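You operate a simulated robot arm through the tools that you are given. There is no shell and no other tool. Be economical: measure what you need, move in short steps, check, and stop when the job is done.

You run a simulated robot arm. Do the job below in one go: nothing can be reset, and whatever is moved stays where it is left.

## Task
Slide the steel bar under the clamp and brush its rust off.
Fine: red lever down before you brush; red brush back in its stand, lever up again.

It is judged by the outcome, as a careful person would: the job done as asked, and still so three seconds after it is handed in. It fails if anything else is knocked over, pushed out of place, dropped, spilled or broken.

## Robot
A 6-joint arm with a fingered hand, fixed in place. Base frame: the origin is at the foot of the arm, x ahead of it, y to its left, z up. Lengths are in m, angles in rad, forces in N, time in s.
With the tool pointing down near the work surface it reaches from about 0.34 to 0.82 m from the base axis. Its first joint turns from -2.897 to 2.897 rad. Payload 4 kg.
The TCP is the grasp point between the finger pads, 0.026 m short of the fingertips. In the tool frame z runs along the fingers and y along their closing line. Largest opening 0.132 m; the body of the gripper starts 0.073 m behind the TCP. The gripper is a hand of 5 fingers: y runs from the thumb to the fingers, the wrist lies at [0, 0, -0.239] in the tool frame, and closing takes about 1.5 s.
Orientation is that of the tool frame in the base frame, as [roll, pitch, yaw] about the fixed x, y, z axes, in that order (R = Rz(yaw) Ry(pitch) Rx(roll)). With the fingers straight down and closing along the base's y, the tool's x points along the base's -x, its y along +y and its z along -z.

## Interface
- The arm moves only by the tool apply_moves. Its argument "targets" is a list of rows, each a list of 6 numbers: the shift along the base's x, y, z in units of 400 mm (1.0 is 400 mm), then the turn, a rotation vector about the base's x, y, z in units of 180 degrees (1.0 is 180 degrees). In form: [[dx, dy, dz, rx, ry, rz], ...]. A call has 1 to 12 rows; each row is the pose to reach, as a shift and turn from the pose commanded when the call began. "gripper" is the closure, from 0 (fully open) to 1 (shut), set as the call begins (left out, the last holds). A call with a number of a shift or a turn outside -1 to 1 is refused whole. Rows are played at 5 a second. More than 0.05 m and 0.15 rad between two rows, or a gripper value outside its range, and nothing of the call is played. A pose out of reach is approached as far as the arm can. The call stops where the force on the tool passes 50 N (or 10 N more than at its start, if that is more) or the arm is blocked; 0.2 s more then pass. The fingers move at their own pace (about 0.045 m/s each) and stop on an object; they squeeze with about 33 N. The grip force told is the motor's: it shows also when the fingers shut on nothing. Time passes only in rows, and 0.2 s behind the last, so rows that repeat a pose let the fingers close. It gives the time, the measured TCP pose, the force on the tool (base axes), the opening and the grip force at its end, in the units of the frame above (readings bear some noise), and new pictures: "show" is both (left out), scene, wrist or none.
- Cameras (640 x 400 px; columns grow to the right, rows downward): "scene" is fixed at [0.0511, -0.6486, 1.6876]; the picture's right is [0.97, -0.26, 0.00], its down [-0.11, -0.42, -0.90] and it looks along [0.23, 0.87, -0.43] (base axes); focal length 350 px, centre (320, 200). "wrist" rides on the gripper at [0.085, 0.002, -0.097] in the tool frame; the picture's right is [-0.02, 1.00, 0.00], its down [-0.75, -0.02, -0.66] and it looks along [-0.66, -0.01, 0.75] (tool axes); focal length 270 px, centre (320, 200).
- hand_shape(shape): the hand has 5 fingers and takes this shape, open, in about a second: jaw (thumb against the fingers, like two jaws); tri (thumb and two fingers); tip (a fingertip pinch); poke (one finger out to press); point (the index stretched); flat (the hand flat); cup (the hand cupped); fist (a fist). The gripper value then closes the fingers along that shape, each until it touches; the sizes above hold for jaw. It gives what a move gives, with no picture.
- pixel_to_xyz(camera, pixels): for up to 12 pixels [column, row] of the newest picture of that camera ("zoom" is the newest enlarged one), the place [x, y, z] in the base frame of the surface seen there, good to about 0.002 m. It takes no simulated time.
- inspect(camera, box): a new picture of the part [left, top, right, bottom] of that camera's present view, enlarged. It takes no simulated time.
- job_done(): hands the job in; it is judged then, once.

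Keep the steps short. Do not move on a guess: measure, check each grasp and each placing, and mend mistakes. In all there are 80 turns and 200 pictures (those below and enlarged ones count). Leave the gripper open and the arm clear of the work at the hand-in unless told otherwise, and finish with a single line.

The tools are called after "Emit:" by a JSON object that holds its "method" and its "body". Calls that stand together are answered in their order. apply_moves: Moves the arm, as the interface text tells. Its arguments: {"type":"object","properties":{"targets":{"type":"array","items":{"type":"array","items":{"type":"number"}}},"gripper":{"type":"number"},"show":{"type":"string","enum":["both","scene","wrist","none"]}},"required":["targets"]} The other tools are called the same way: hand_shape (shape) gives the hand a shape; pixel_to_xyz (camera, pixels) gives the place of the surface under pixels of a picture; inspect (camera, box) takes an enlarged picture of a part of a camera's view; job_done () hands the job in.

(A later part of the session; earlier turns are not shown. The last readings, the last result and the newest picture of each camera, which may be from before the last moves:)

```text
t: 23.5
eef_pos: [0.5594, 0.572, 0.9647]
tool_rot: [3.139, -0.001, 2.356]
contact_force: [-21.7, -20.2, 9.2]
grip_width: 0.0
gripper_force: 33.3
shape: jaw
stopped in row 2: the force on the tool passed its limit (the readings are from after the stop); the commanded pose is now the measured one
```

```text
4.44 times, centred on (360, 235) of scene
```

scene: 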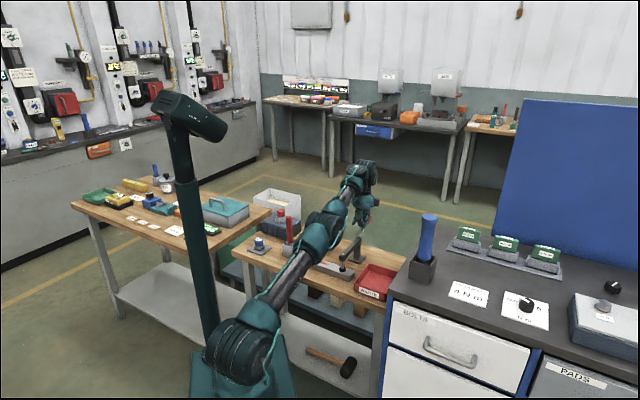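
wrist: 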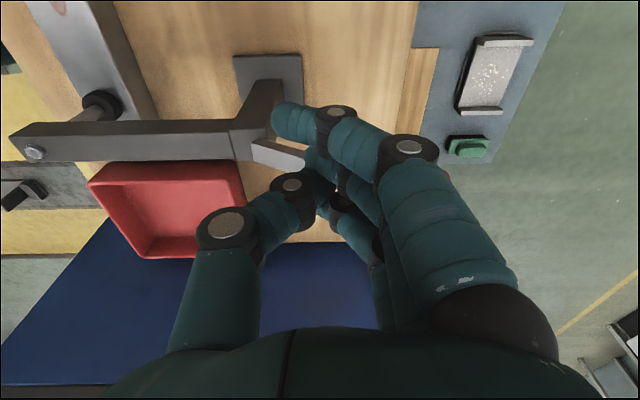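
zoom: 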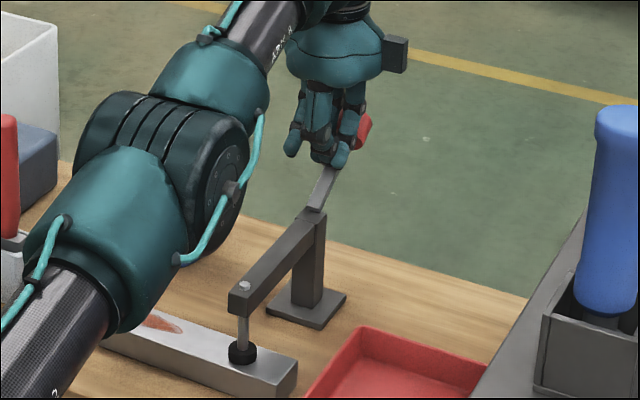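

A row was too long, so I'll use shorter rows.

Emit:
{"method": "apply_moves", "body": {"targets": [[-0.03, -0.03, 0.03, 0, 0, 0], [-0.06, -0.06, 0.12, 0, 0, 0], [-0.1, -0.1, 0.2, 0, 0, 0], [-0.16, -0.16, 0.25, 0, 0, 0], [-0.22, -0.22, 0.26, 0, 0, 0]]}}

Emit:
{"method": "inspect", "body": {"camera": "scene", "box": [300, 190, 420, 280]}}

```text
t: 24.7
eef_pos: [0.472, 0.4861, 1.0678]
tool_rot: [3.137, -0.001, 2.357]
contact_force: [-0.4, -0.9, 0.8]
grip_width: 0.0
gripper_force: 33.2
shape: jaw
out of reach, approached as far as the arm can: row 1
```

scene: 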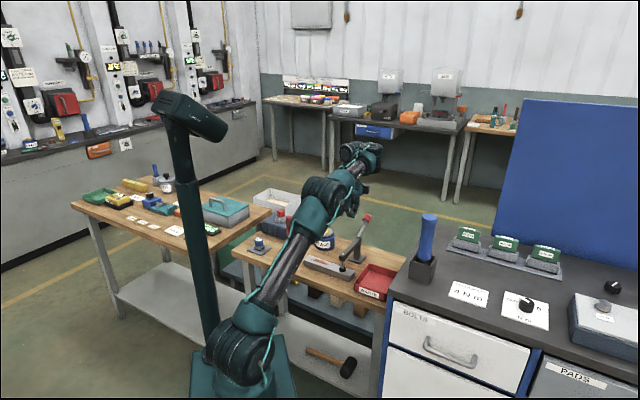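
wrist: 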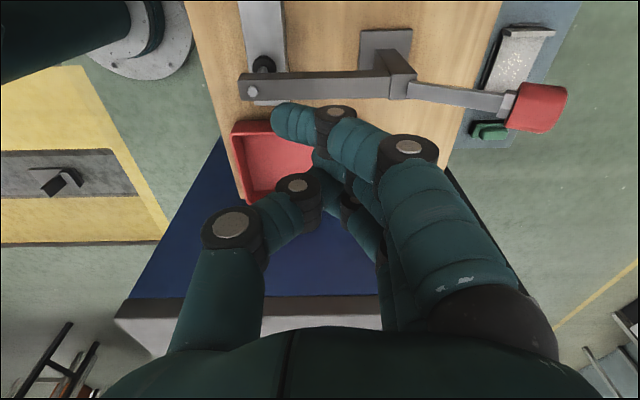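

```text
4.44 times, centred on (360, 235) of scene
```

zoom: 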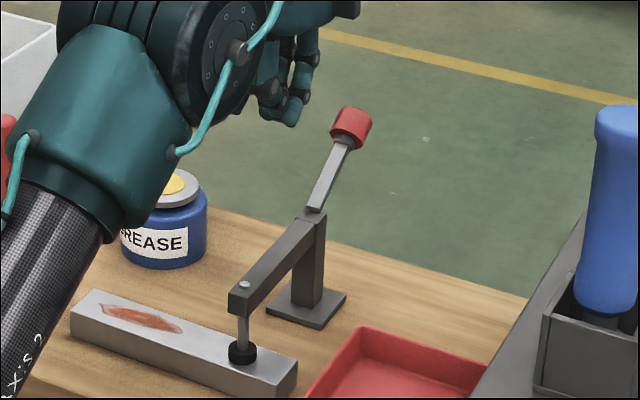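

The lever stays where it was left, and the pad appears to be on the bar. Measure the lever angle and pad height.

Emit:
{"method": "pixel_to_xyz", "body": {"camera": "wrist", "pixels": [[540, 100], [505, 102], [410, 88], [450, 97], [252, 92], [263, 68], [565, 95]]}}

Emit:
{"method": "pixel_to_xyz", "body": {"camera": "zoom", "pixels": [[242, 355], [242, 364], [243, 330], [245, 372], [265, 360], [355, 128], [345, 145], [318, 208]]}}

Emit:
{"method": "inspect", "body": {"camera": "scene", "box": [325, 245, 375, 280]}}

```text
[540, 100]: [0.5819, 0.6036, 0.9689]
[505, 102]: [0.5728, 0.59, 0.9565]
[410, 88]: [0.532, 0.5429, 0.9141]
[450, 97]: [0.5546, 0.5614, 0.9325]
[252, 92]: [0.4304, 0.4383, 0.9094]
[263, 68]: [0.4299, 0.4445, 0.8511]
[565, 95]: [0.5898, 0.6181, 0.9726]
```

```text
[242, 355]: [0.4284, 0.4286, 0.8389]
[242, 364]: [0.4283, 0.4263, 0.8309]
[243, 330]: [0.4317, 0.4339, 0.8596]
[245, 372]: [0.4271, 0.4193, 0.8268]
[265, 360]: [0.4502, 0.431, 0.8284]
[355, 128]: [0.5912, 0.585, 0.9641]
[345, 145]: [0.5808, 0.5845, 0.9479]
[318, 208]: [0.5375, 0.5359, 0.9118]
```

```text
11.43 times, centred on (350, 262) of scene
```

zoom: 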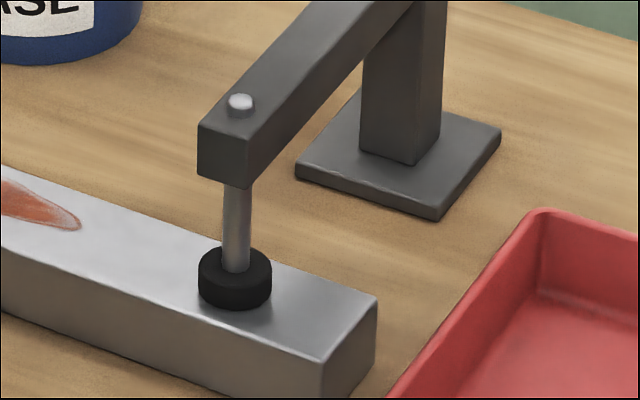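

The pad sits on the bar (pad bottom 0.831, bar top 0.830) and the lever is about 57° over. I'll press once from above to check it is at its stop.

Emit:
{"method": "apply_moves", "body": {"targets": [[0.07, 0.07, 0, 0, 0, 0], [0.135, 0.135, 0, 0, 0, 0], [0.175, 0.175, -0.07, 0, 0, 0], [0.2, 0.2, -0.13, 0, 0, 0], [0.2, 0.2, -0.18, 0, 0, 0], [0.2, 0.2, -0.22, 0, 0, 0], [0.2, 0.2, -0.25, 0, 0, 0], [0.2, 0.2, -0.28, 0, 0, 0], [0.2, 0.2, -0.31, 0, 0, 0]]}}

Emit:
{"method": "inspect", "body": {"camera": "scene", "box": [300, 190, 420, 280]}}

```text
t: 26.7
eef_pos: [0.5522, 0.5667, 0.959]
tool_rot: [3.122, 0.0, 2.355]
contact_force: [-6.5, -6.7, 13.6]
grip_width: 0.0
gripper_force: 33.0
shape: jaw
out of reach, approached as far as the arm can: row 4
stopped in row 9: the force on the tool passed its limit (the readings are from after the stop); the commanded pose is now the measured one
```

scene: 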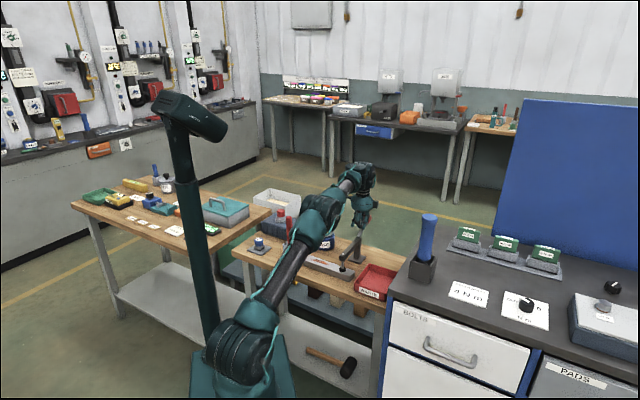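
wrist: 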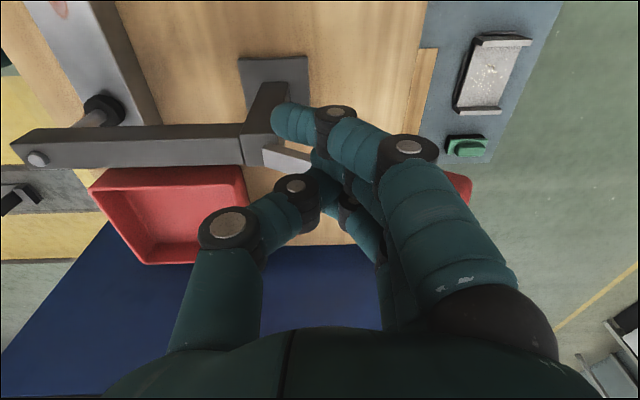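

```text
4.44 times, centred on (360, 235) of scene
```

zoom: 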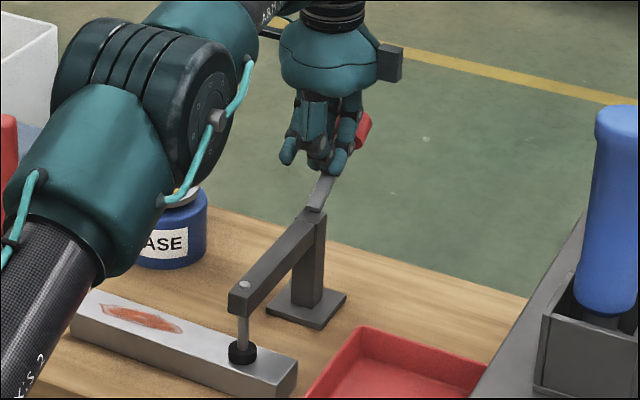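

It doesn't go further, so the lever is down at its stop and the bar is clamped. Retreat up and back, opening the hand, and look at the brush.

Emit:
{"method": "apply_moves", "body": {"targets": [[-0.045, -0.045, 0.09, 0, 0, 0], [-0.09, -0.09, 0.18, 0, 0, 0], [-0.14, -0.14, 0.27, 0, 0, 0], [-0.21, -0.16, 0.35, 0, 0, 0], [-0.31, -0.15, 0.41, 0, 0, 0], [-0.41, -0.14, 0.45, 0, 0, 0], [-0.5, -0.12, 0.48, 0, 0, 0]], "gripper": 0}}

Emit:
{"method": "inspect", "body": {"camera": "scene", "box": [250, 190, 380, 280]}}

```text
t: 28.3
eef_pos: [0.354, 0.5191, 1.1492]
tool_rot: [3.126, -0.002, 2.354]
contact_force: [-0.7, 0.4, -0.2]
grip_width: 0.132
gripper_force: 0.1
shape: jaw
```

scene: 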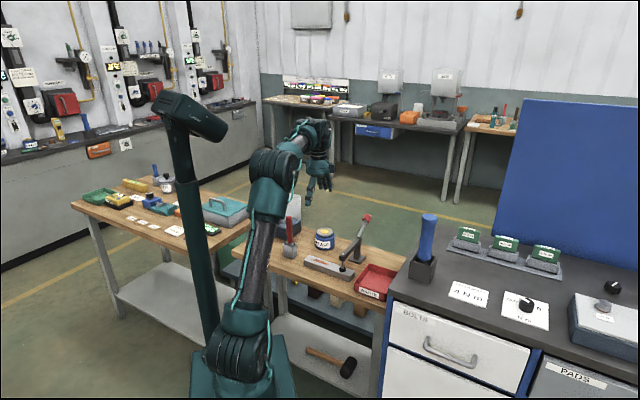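
wrist: 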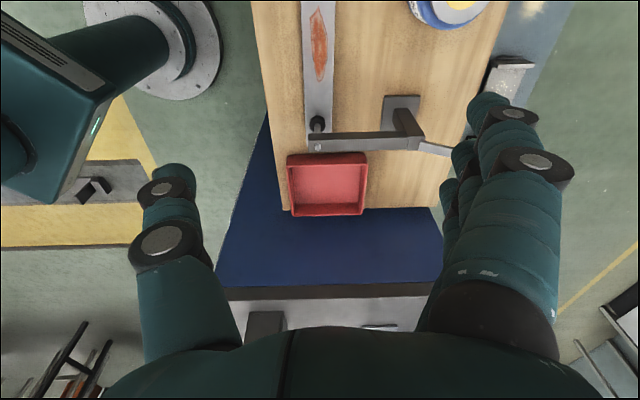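

```text
4.44 times, centred on (315, 235) of scene
```

zoom: 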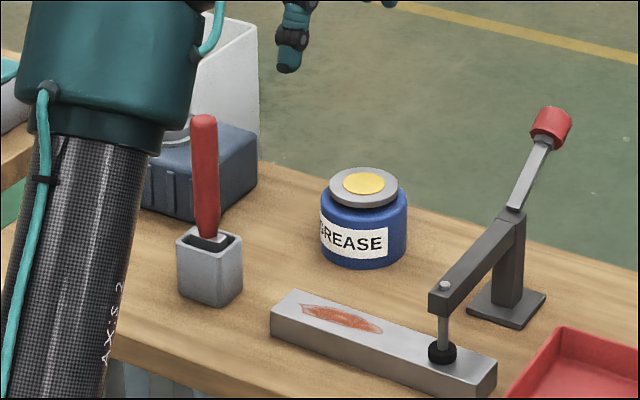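

Measure the brush handle and stand.

Emit:
{"method": "pixel_to_xyz", "body": {"camera": "zoom", "pixels": [[204, 118], [205, 150], [206, 190], [208, 225], [208, 238], [177, 235], [210, 255], [242, 238], [213, 226], [188, 230], [225, 240], [235, 175]]}}

Emit:
{"method": "inspect", "body": {"camera": "scene", "box": [275, 205, 320, 255]}}

```text
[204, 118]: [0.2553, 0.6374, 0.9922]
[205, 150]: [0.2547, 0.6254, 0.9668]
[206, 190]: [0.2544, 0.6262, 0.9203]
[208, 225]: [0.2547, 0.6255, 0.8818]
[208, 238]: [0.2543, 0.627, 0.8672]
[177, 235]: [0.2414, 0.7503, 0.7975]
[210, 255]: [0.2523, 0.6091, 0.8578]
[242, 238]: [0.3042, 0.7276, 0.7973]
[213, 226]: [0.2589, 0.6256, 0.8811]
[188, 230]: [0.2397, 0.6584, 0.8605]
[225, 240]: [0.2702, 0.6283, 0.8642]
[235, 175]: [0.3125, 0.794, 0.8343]
```

```text
8.00 times, centred on (298, 230) of scene
```

zoom: 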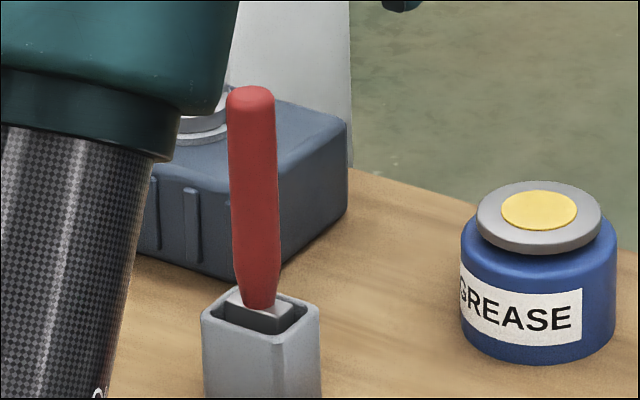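

The handle is vertical at about (0.256,0.636), from z 0.872 to 0.995. Measure the toolbox behind it for clearance.

Emit:
{"method": "pixel_to_xyz", "body": {"camera": "zoom", "pixels": [[300, 125], [190, 175], [260, 200], [340, 140], [195, 125], [210, 100], [290, 60], [250, 90], [275, 290], [205, 310], [318, 312], [262, 345]]}}

```text
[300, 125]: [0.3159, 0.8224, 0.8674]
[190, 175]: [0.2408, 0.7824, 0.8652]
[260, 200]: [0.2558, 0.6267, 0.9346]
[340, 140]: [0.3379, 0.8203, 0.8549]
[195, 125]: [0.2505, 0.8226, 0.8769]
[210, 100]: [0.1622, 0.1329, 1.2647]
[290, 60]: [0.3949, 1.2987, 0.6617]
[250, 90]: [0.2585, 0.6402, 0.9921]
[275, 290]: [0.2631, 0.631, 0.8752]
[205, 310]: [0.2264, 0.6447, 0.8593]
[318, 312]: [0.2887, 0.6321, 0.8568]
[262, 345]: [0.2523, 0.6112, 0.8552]
```

There's plenty of room. Move above the handle, still open, and level the tool's 1° tilt.

Emit:
{"method": "apply_moves", "body": {"targets": [[-0.06, 0.075, 0, -0.001, 0.001, 0], [-0.12, 0.15, -0.02, -0.002, 0.002, 0], [-0.18, 0.225, -0.06, -0.003, 0.003, 0], [-0.245, 0.2975, -0.12, -0.0035, 0.0035, 0]]}}

Emit:
{"method": "inspect", "body": {"camera": "scene", "box": [250, 160, 350, 250]}}

```text
t: 29.3
eef_pos: [0.2545, 0.6379, 1.1031]
tool_rot: [3.138, 0.0, 2.355]
contact_force: [0.0, -0.3, 0.6]
grip_width: 0.1319
gripper_force: 0.1
shape: jaw
```

scene: 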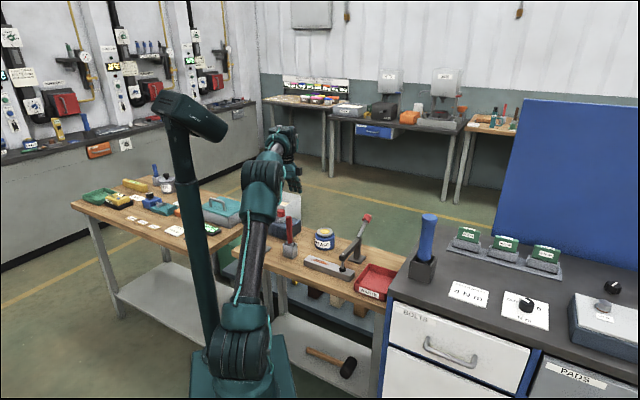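
wrist: 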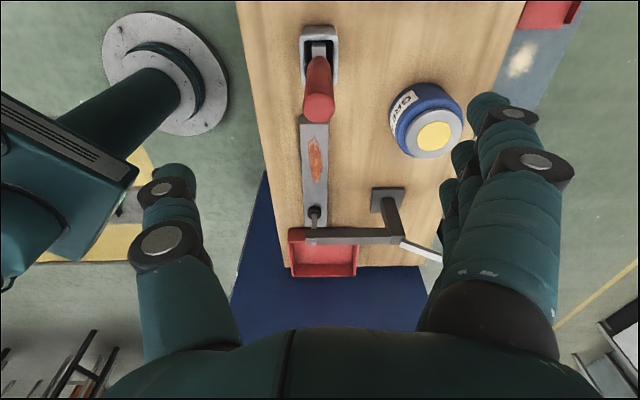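

```text
4.44 times, centred on (300, 205) of scene
```

zoom: 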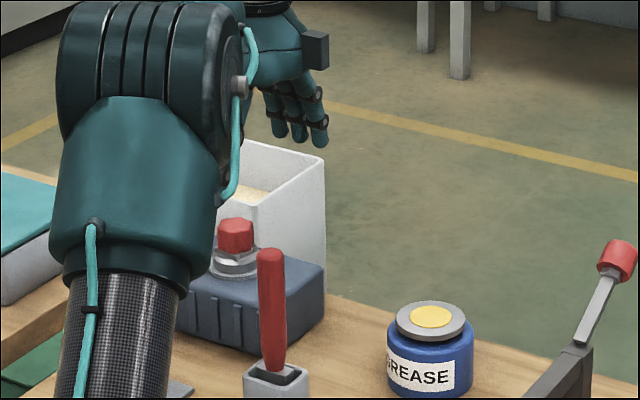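

Emit:
{"method": "pixel_to_xyz", "body": {"camera": "wrist", "pixels": [[319, 107], [305, 105], [332, 105], [319, 96], [319, 120], [319, 70], [304, 30], [336, 30], [320, 26], [395, 120]]}}

```text
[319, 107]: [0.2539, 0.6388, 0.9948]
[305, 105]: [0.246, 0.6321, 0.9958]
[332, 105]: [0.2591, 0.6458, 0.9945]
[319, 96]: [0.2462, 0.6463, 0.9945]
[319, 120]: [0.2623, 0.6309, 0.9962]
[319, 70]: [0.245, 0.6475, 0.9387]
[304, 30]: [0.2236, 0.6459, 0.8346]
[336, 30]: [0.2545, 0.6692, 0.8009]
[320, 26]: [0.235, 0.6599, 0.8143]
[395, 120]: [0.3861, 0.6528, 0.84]
```

The handle top centre is (0.254,0.6386,0.995), directly under the TCP. Descend to z≈0.945.

Emit:
{"method": "apply_moves", "body": {"targets": [[0, 0.001, -0.1, 0, 0, 0], [0, 0.001, -0.2, 0, 0, 0], [0, 0.001, -0.3, 0, 0, 0], [0, 0.001, -0.395, 0, 0, 0]]}}

Emit:
{"method": "inspect", "body": {"camera": "scene", "box": [250, 180, 350, 260]}}

```text
t: 30.3
eef_pos: [0.2539, 0.6377, 0.9436]
tool_rot: [3.139, 0.0, 2.356]
contact_force: [0.3, 0.3, 1.2]
grip_width: 0.1318
gripper_force: 0.0
shape: jaw
```

scene: 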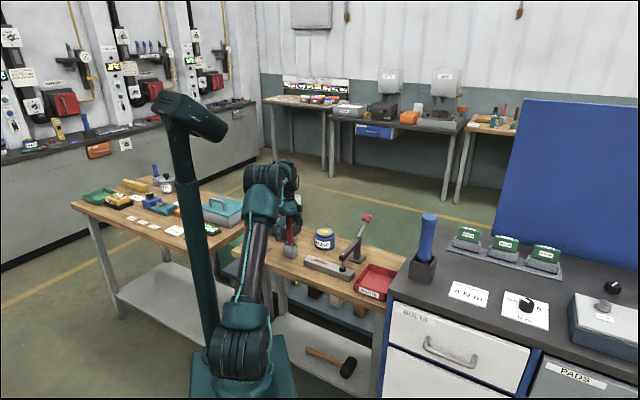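
wrist: 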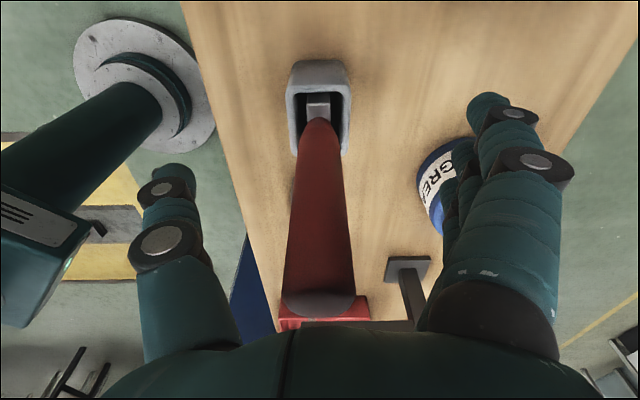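

```text
5.00 times, centred on (300, 220) of scene
```

zoom: 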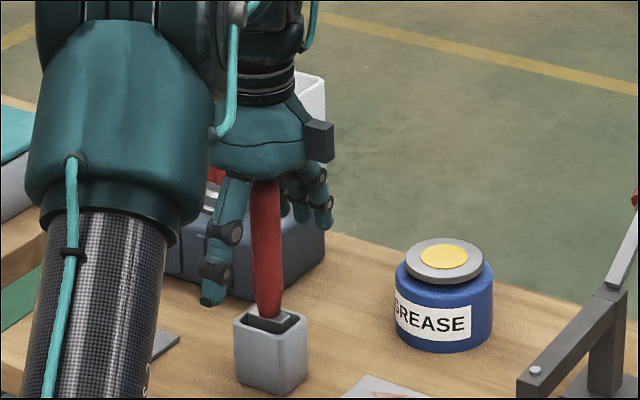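

The handle is between thumb and fingers. Close on it.

Emit:
{"method": "apply_moves", "body": {"targets": [[0, 0, 0, 0, 0, 0], [0, 0, 0, 0, 0, 0], [0, 0, 0, 0, 0, 0], [0, 0, 0, 0, 0, 0], [0, 0, 0, 0, 0, 0], [0, 0, 0, 0, 0, 0], [0, 0, 0, 0, 0, 0], [0, 0, 0, 0, 0, 0], [0, 0, 0, 0, 0, 0], [0, 0, 0, 0, 0, 0]], "gripper": 1}}

Emit:
{"method": "inspect", "body": {"camera": "scene", "box": [250, 180, 350, 260]}}

```text
t: 32.5
eef_pos: [0.2547, 0.6368, 0.945]
tool_rot: [3.14, 0.0, 2.356]
contact_force: [1.6, 2.1, 0.3]
grip_width: 0.0065
gripper_force: 32.9
shape: jaw
```

scene: 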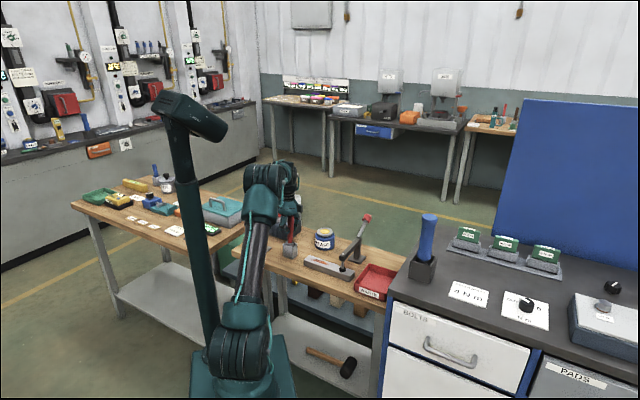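
wrist: 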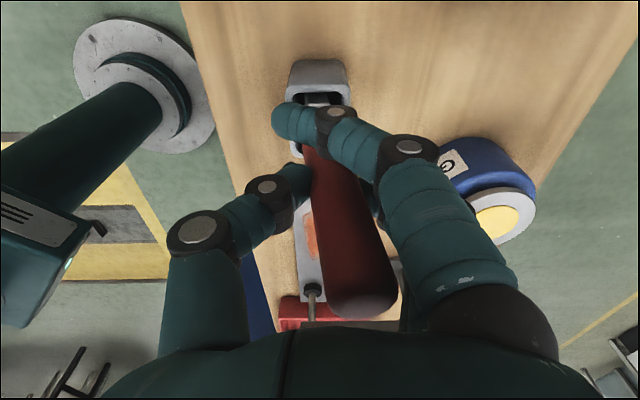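

```text
5.00 times, centred on (300, 220) of scene
```

zoom: 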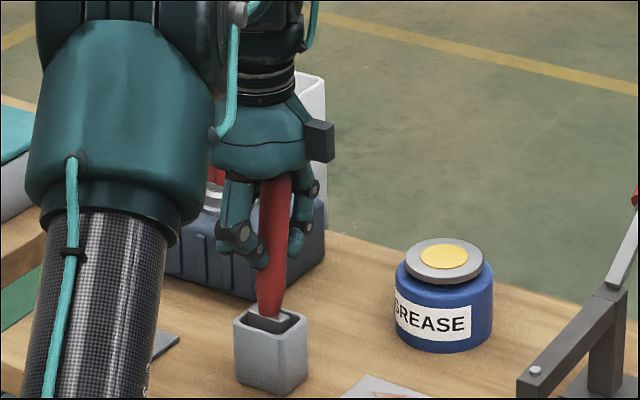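

Gripped, with the handle tilted a little toward +v and the stand still in place. Lift slowly by 0.03 m and check.

Emit:
{"method": "apply_moves", "body": {"targets": [[0, 0, 0.025, 0, 0, 0], [0, 0, 0.05, 0, 0, 0], [0, 0, 0.075, 0, 0, 0]]}}

Emit:
{"method": "inspect", "body": {"camera": "scene", "box": [250, 180, 350, 260]}}

```text
t: 33.3
eef_pos: [0.2556, 0.6393, 0.9731]
tool_rot: [3.142, 0.0, 2.356]
contact_force: [1.3, 2.0, -1.6]
grip_width: 0.0065
gripper_force: 32.9
shape: jaw
```

scene: 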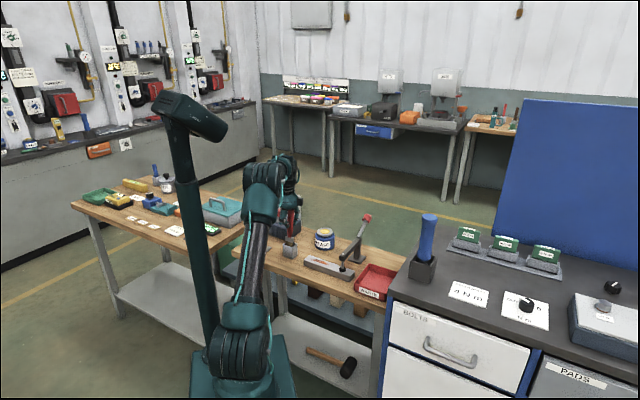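
wrist: 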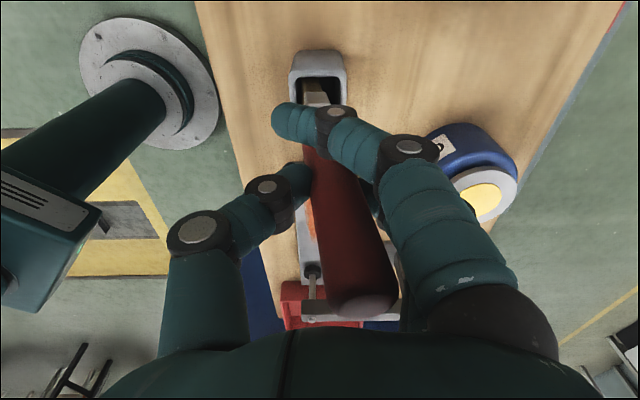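

```text
5.00 times, centred on (300, 220) of scene
```

zoom: 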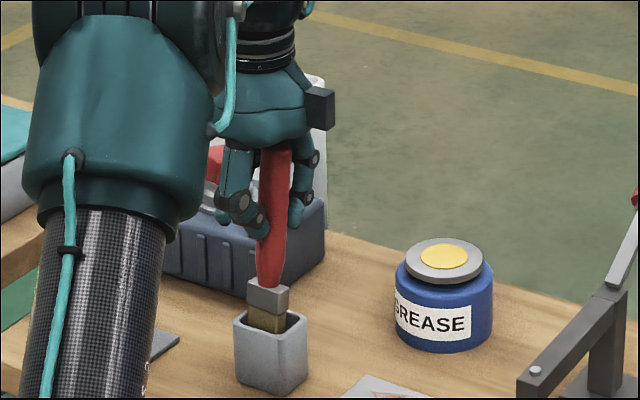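

The brush comes out cleanly. Lift further clear of the stand.

Emit:
{"method": "apply_moves", "body": {"targets": [[0, 0, 0.06, 0, 0, 0], [0, 0, 0.12, 0, 0, 0], [0, 0, 0.18, 0, 0, 0], [0, 0, 0.22, 0, 0, 0]]}}

Emit:
{"method": "inspect", "body": {"camera": "scene", "box": [250, 160, 350, 260]}}

```text
t: 34.3
eef_pos: [0.2551, 0.6372, 1.0607]
tool_rot: [-3.14, 0.0, 2.357]
contact_force: [-0.2, 0.6, -0.6]
grip_width: 0.0062
gripper_force: 32.7
shape: jaw
```

scene: 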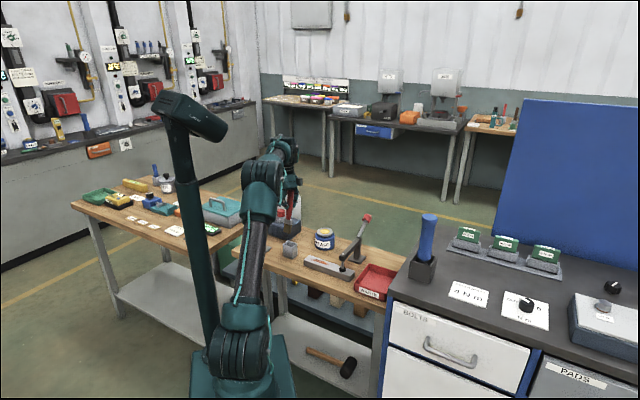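
wrist: 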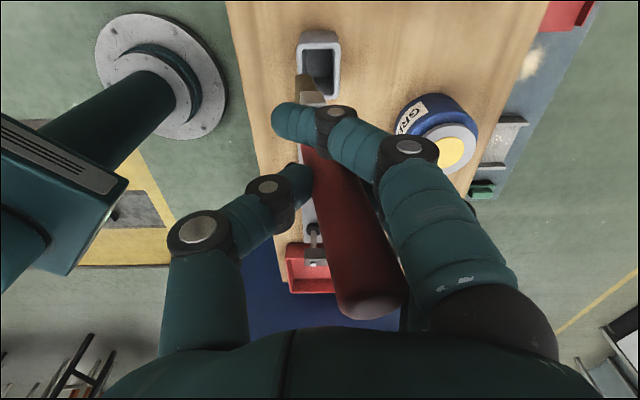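

```text
4.00 times, centred on (300, 210) of scene
```

zoom: 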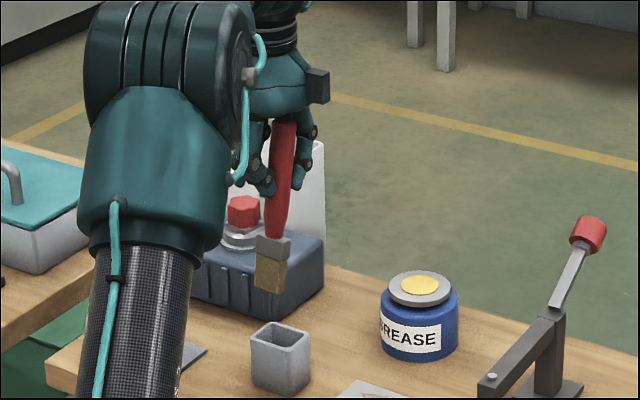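

The brush is free. Measure its tip and tilt in the hand.

Emit:
{"method": "pixel_to_xyz", "body": {"camera": "zoom", "pixels": [[256, 286], [268, 288], [280, 290], [284, 262], [273, 245], [277, 225], [281, 180], [283, 130], [274, 262], [253, 345], [280, 340], [275, 326]]}}

Emit:
{"method": "inspect", "body": {"camera": "wrist", "box": [240, 20, 420, 330]}}

```text
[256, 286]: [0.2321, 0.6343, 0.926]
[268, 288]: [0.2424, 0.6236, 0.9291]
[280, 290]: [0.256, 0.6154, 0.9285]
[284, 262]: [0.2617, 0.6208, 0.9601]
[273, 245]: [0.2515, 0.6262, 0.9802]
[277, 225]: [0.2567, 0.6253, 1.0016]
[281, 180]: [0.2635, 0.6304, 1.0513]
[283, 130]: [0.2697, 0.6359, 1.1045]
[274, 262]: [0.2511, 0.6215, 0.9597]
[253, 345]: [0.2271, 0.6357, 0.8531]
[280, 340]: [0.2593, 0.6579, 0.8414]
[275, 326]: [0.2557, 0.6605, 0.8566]
```

```text
1.29 times, centred on (330, 175) of wrist
```

zoom: 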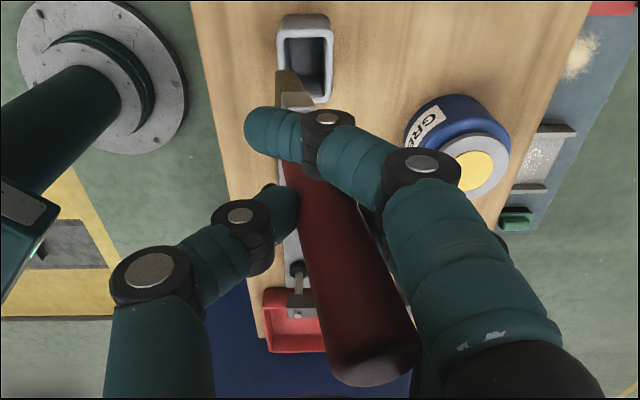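

The brush tilts 9° (top toward +v). I'll rotate the tool 9° about the bar's axis to set it upright, and carry it above the rust at about (0.353,0.520).

Emit:
{"method": "apply_moves", "body": {"targets": [[0.0, 0.0, 0, 0.012, -0.012, 0], [0.056, -0.078, 0, 0.024, -0.024, 0], [0.112, -0.156, 0, 0.0365, -0.0365, 0], [0.168, -0.234, 0, 0.0365, -0.0365, 0], [0.225, -0.3125, 0, 0.0365, -0.0365, 0], [0.225, -0.3125, 0, 0.0365, -0.0365, 0]]}}

Emit:
{"method": "inspect", "body": {"camera": "scene", "box": [270, 190, 380, 290]}}

```text
t: 35.7
eef_pos: [0.346, 0.5151, 1.0591]
tool_rot: [2.978, 0.0, 2.356]
contact_force: [0.3, 0.5, 0.3]
grip_width: 0.0062
gripper_force: 32.9
shape: jaw
```

scene: 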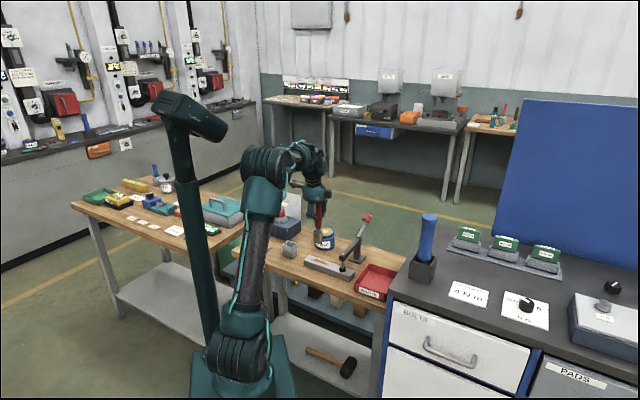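
wrist: 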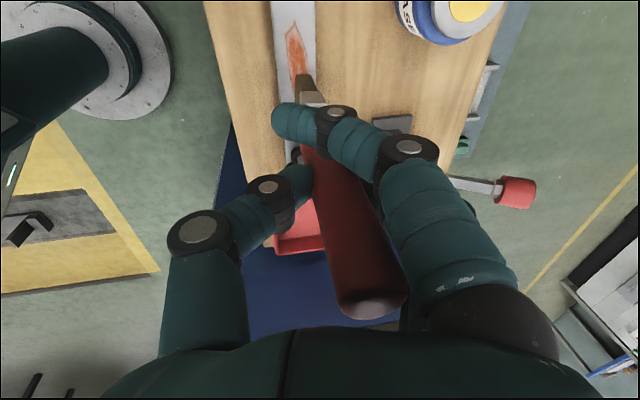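

```text
4.00 times, centred on (325, 240) of scene
```

zoom: 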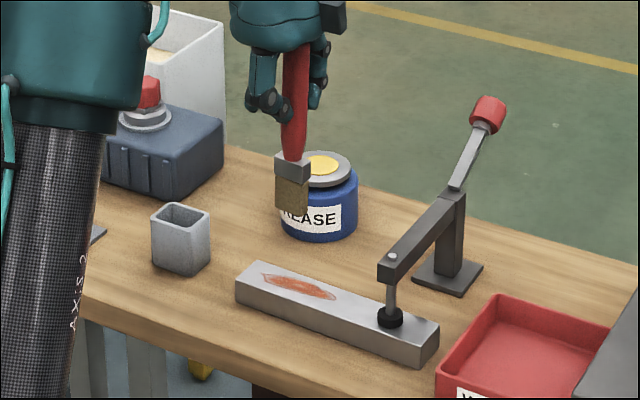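

Brush is upright now. Measure the bristle tip and the rust ends.

Emit:
{"method": "pixel_to_xyz", "body": {"camera": "zoom", "pixels": [[277, 207], [290, 212], [302, 213], [309, 208], [293, 165], [293, 150], [298, 70], [263, 275], [336, 298], [295, 280], [300, 292], [290, 286]]}}

Emit:
{"method": "pixel_to_xyz", "body": {"camera": "wrist", "pixels": [[302, 78], [296, 95], [315, 97], [290, 28], [288, 50], [302, 50]]}}

```text
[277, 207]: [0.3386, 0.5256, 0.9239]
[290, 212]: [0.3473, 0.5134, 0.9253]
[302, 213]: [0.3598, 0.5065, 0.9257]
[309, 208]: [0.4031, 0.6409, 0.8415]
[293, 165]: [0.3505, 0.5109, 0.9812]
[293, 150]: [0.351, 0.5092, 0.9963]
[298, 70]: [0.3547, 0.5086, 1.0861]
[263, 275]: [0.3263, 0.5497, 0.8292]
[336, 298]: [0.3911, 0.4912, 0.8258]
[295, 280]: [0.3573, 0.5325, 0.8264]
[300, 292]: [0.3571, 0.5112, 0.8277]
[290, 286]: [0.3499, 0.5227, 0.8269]
```

```text
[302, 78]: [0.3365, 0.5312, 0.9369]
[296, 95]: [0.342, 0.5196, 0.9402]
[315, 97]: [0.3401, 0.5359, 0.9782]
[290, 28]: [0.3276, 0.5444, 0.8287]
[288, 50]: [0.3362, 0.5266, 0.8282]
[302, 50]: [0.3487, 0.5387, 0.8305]
```

The bristles are centred over the rust (u=-0.118, v≈0.62), bottom at z≈0.922. Lower about 0.094 m until lightly in contact.

Emit:
{"method": "apply_moves", "body": {"targets": [[0, 0, -0.1, 0, 0, 0], [0, 0, -0.19, 0, 0, 0], [0, 0, -0.215, 0, 0, 0], [0, 0, -0.225, 0, 0, 0], [0, 0, -0.235, 0, 0, 0]]}}

Emit:
{"method": "inspect", "body": {"camera": "scene", "box": [270, 210, 380, 290]}}

```text
t: 36.9
eef_pos: [0.3447, 0.513, 0.9671]
tool_rot: [2.978, -0.002, 2.356]
contact_force: [-0.5, 0.7, -0.1]
grip_width: 0.0062
gripper_force: 32.5
shape: jaw
```

scene: 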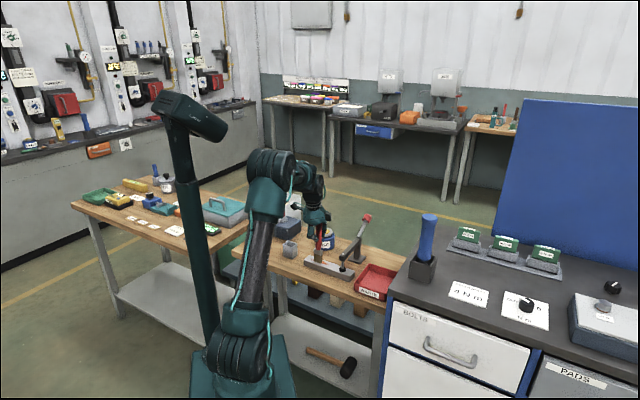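
wrist: 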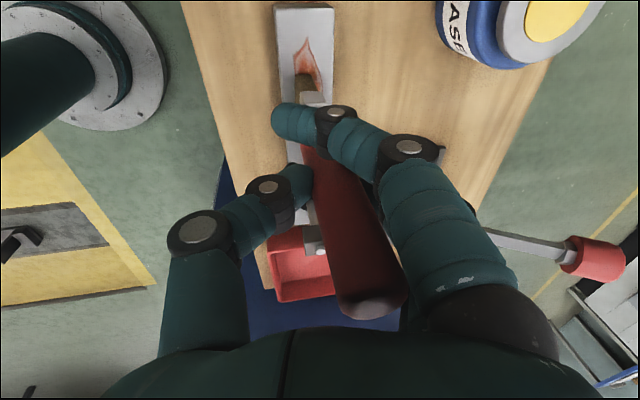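

```text
5.00 times, centred on (325, 250) of scene
```

zoom: 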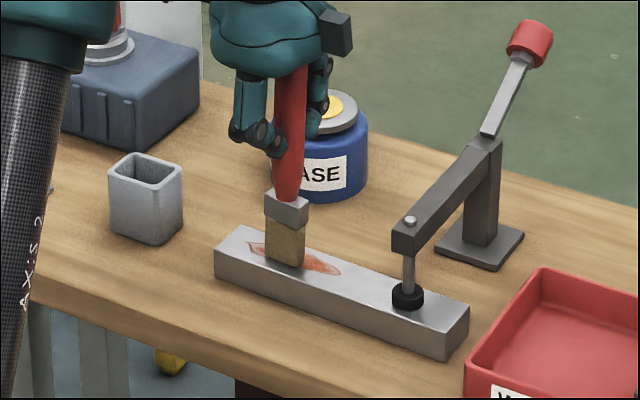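

Almost touching, with no force yet. Lower in 2 mm steps.

Emit:
{"method": "apply_moves", "body": {"targets": [[0, 0, -0.005, 0, 0, 0], [0, 0, -0.01, 0, 0, 0]], "show": "none"}}

```text
t: 37.5
eef_pos: [0.3451, 0.5139, 0.9651]
tool_rot: [2.975, -0.002, 2.357]
contact_force: [-3.2, 1.0, 23.1]
grip_width: 0.007
gripper_force: 33.1
shape: jaw
```

Contact at 23 N. Ease off 1 mm and stroke along the bar: left end first, then right end.

Emit:
{"method": "apply_moves", "body": {"targets": [[0, 0, 0.003, 0, 0, 0], [-0.026, 0.026, 0.003, 0, 0, 0], [-0.052, 0.052, 0.003, 0, 0, 0], [-0.076, 0.076, 0.003, 0, 0, 0], [-0.05, 0.05, 0.003, 0, 0, 0], [-0.025, 0.025, 0.003, 0, 0, 0], [0, 0, 0.003, 0, 0, 0], [0.025, -0.025, 0.003, 0, 0, 0], [0.05, -0.05, 0.003, 0, 0, 0], [0.076, -0.076, 0.003, 0, 0, 0], [0.05, -0.05, 0.003, 0, 0, 0], [0.025, -0.025, 0.003, 0, 0, 0]]}}

Emit:
{"method": "inspect", "body": {"camera": "scene", "box": [270, 210, 380, 290]}}

```text
t: 40.1
eef_pos: [0.3543, 0.5028, 0.9634]
tool_rot: [2.98, 0.001, 2.355]
contact_force: [1.1, -1.2, 5.4]
grip_width: 0.0073
gripper_force: 33.1
shape: jaw
```

scene: 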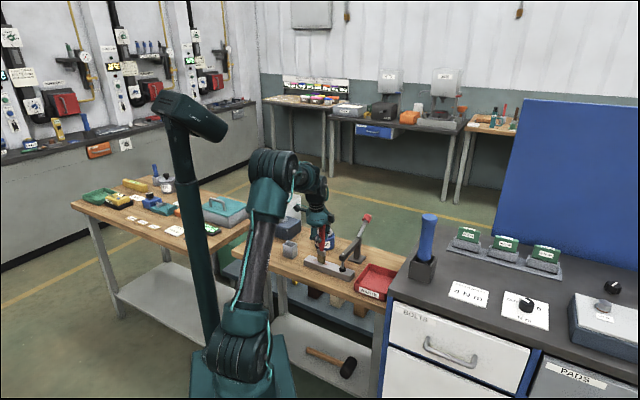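
wrist: 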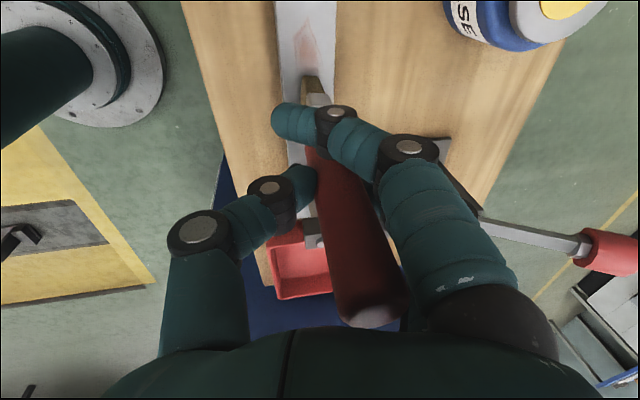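

```text
5.00 times, centred on (325, 250) of scene
```

zoom: 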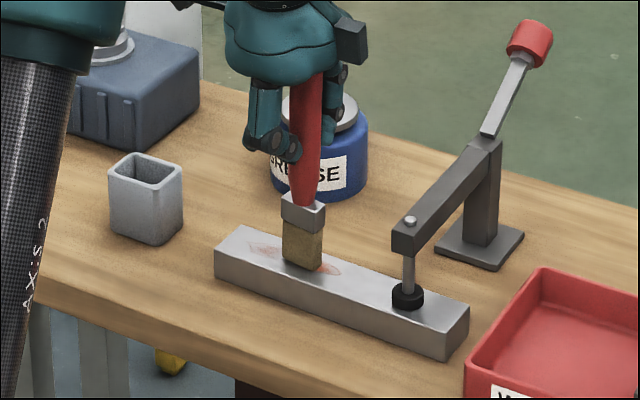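

The rust is fading. More strokes across the full length.

Emit:
{"method": "apply_moves", "body": {"targets": [[-0.025, 0.025, 0, 0, 0, 0], [-0.05, 0.05, 0, 0, 0, 0], [-0.075, 0.075, 0, 0, 0, 0], [-0.101, 0.101, 0, 0, 0, 0], [-0.075, 0.075, 0, 0, 0, 0], [-0.05, 0.05, 0, 0, 0, 0], [-0.025, 0.025, 0, 0, 0, 0], [0, 0, 0, 0, 0, 0], [0.025, -0.025, 0, 0, 0, 0], [0.051, -0.051, 0, 0, 0, 0], [0.025, -0.025, 0, 0, 0, 0], [0, 0, 0, 0, 0, 0]], "show": "none"}}

Emit:
{"method": "inspect", "body": {"camera": "scene", "box": [270, 210, 380, 290]}}

```text
t: 42.7
eef_pos: [0.3551, 0.5029, 0.9639]
tool_rot: [2.978, 0.0, 2.354]
contact_force: [1.3, -1.5, 4.9]
grip_width: 0.0073
gripper_force: 32.9
shape: jaw
```

```text
5.00 times, centred on (325, 250) of scene
```

zoom: 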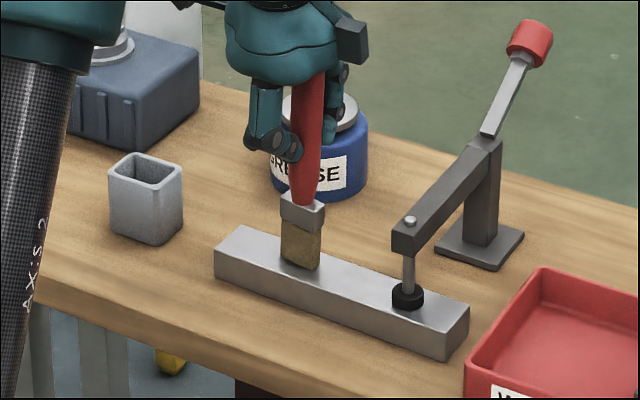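

The rust looks gone. One more cycle for safety, then lift.

Emit:
{"method": "apply_moves", "body": {"targets": [[-0.03, 0.03, 0, 0, 0, 0], [-0.06, 0.06, 0, 0, 0, 0], [-0.1, 0.1, 0, 0, 0, 0], [-0.07, 0.07, 0, 0, 0, 0], [-0.04, 0.04, 0, 0, 0, 0], [0, 0, 0, 0, 0, 0], [0.03, -0.03, 0, 0, 0, 0], [0.055, -0.055, 0, 0, 0, 0], [0.02, -0.02, 0, 0, 0, 0], [0, 0, 0.05, 0, 0, 0], [0, 0, 0.15, 0, 0, 0], [0, 0, 0.25, 0, 0, 0]]}}

Emit:
{"method": "inspect", "body": {"camera": "scene", "box": [270, 190, 380, 290]}}

```text
t: 45.3
eef_pos: [0.3561, 0.5044, 1.0651]
tool_rot: [2.979, 0.0, 2.356]
contact_force: [0.5, 0.1, -1.2]
grip_width: 0.0074
gripper_force: 32.8
shape: jaw
```

scene: 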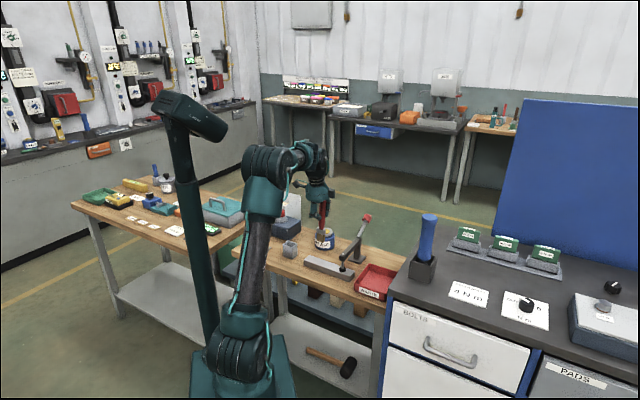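
wrist: 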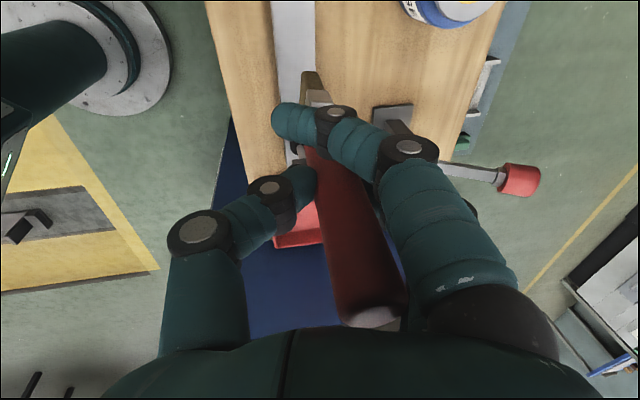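

```text
4.00 times, centred on (325, 240) of scene
```

zoom: 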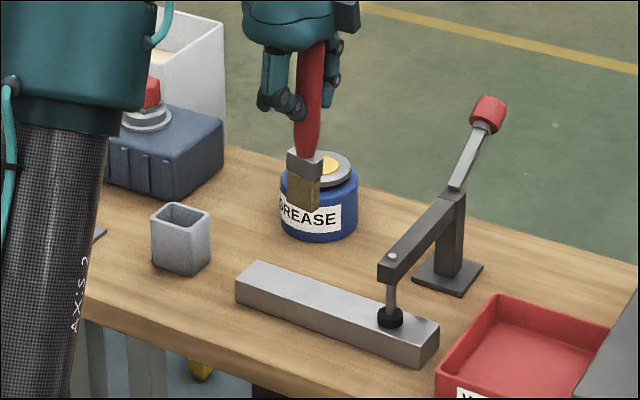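

The bar is clean. Measure the brush's pose in the hand before returning it.

Emit:
{"method": "inspect", "body": {"camera": "scene", "box": [325, 195, 365, 245]}}

Emit:
{"method": "inspect", "body": {"camera": "scene", "box": [300, 195, 350, 250]}}

```text
8.00 times, centred on (345, 220) of scene
```

zoom: 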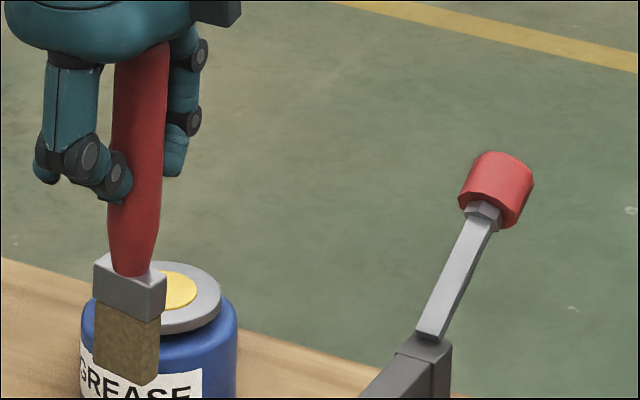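

```text
7.27 times, centred on (325, 222) of scene
```

zoom: 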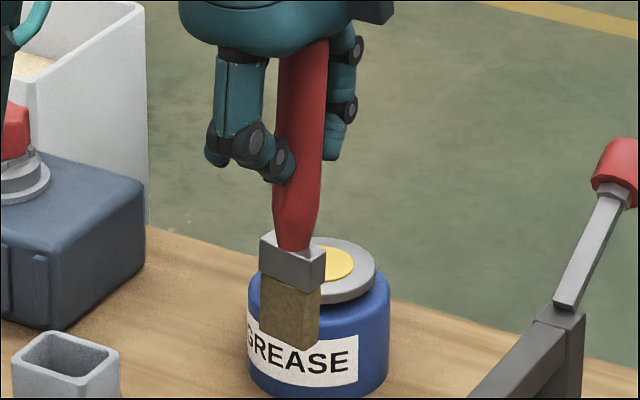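

Emit:
{"method": "pixel_to_xyz", "body": {"camera": "zoom", "pixels": [[264, 275], [290, 282], [314, 290], [322, 283], [262, 332], [288, 338], [314, 344], [292, 250], [296, 190], [302, 130], [305, 70], [66, 355]]}}

Emit:
{"method": "pixel_to_xyz", "body": {"camera": "wrist", "pixels": [[305, 76], [320, 74], [312, 90], [327, 92], [318, 95], [330, 170], [365, 290]]}}

```text
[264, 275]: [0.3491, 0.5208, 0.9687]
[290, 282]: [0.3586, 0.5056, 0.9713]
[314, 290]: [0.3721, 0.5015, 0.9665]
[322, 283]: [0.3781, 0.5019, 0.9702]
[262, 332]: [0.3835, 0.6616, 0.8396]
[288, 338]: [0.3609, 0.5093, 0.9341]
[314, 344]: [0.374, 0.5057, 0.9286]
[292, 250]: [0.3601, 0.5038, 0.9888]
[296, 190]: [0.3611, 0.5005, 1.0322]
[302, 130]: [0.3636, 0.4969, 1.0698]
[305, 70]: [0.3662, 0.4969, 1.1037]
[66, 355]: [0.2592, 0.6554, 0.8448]
```

```text
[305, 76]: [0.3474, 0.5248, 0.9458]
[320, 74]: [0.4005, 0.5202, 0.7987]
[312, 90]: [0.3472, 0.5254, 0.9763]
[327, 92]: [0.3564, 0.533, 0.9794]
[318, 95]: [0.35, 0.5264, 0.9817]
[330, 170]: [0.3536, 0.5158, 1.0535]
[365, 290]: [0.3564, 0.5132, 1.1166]
```

The brush leans about 4° (top toward +u). Correct that with the tool and carry it above the stand at (0.2545,0.638), bristles still well above the rim.

Emit:
{"method": "apply_moves", "body": {"targets": [[0, 0, 0.025, -0.007, -0.009, 0], [-0.057, 0.063, 0.03, -0.0137, -0.0177, 0], [-0.115, 0.126, 0.03, -0.0137, -0.0177, 0], [-0.172, 0.19, 0.03, -0.0137, -0.0177, 0], [-0.23, 0.252, 0.03, -0.0137, -0.0177, 0], [-0.2875, 0.315, 0.03, -0.0137, -0.0177, 0], [-0.2875, 0.315, 0.03, -0.0137, -0.0177, 0]]}}

Emit:
{"method": "inspect", "body": {"camera": "scene", "box": [265, 190, 325, 260]}}

```text
t: 46.9
eef_pos: [0.2387, 0.63, 1.0759]
tool_rot: [2.97, 0.071, 2.355]
contact_force: [-0.9, -0.6, -1.4]
grip_width: 0.0073
gripper_force: 33.0
shape: jaw
```

scene: 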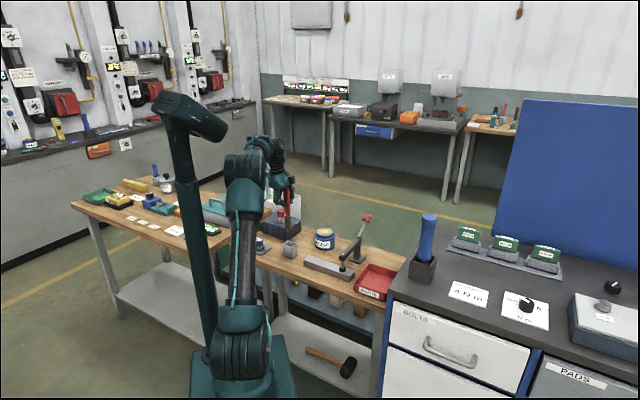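
wrist: 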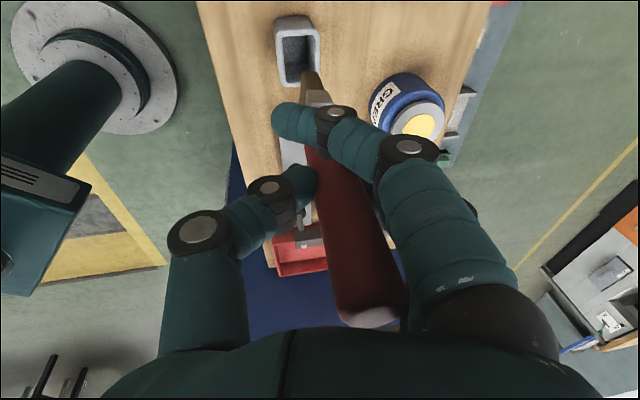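

```text
5.71 times, centred on (295, 225) of scene
```

zoom: 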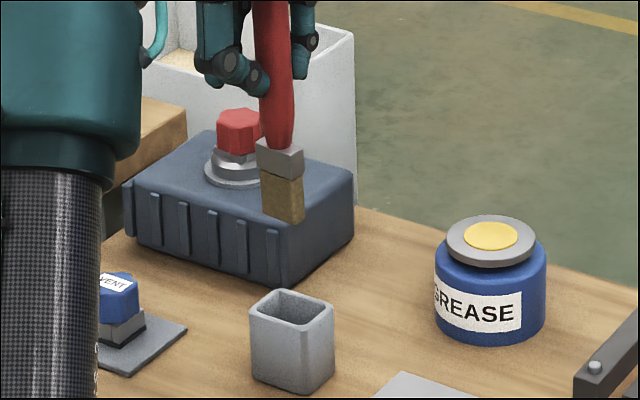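

Emit:
{"method": "pixel_to_xyz", "body": {"camera": "zoom", "pixels": [[264, 214], [283, 218], [300, 220], [259, 172], [280, 176], [300, 176], [278, 135], [276, 90], [255, 306], [303, 328], [331, 311], [284, 292]]}}

Emit:
{"method": "inspect", "body": {"camera": "wrist", "box": [250, 0, 350, 120]}}

```text
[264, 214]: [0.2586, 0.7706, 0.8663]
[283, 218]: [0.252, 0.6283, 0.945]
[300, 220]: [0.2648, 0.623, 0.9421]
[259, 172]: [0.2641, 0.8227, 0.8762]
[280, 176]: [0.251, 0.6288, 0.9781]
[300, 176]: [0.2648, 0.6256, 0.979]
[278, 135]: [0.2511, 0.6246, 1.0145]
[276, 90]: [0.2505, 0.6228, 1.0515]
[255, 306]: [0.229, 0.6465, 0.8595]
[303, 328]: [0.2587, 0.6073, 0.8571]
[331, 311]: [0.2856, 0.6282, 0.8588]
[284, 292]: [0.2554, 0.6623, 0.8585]
```

```text
3.33 times, centred on (300, 60) of wrist
```

zoom: 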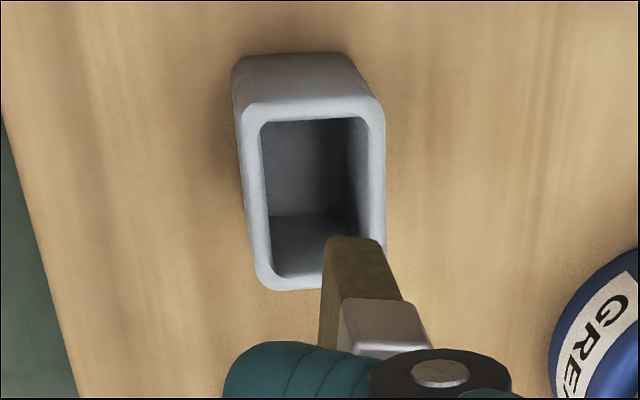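

From the wrist view the opening and bristle end are both visible. Measure both there.

Emit:
{"method": "pixel_to_xyz", "body": {"camera": "zoom", "pixels": [[335, 243], [376, 245], [355, 243], [326, 320], [250, 120], [378, 110], [265, 280], [240, 200], [384, 200], [310, 282], [310, 105], [345, 320]]}}

```text
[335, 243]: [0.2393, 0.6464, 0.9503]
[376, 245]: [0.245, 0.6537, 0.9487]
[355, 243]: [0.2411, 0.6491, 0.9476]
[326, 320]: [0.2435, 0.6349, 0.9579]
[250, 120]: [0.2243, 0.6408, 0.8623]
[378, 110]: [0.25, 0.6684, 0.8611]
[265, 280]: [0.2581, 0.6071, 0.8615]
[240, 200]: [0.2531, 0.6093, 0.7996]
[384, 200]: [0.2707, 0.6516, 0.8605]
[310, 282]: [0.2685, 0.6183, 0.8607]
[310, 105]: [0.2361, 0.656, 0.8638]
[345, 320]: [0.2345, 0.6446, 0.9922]
```

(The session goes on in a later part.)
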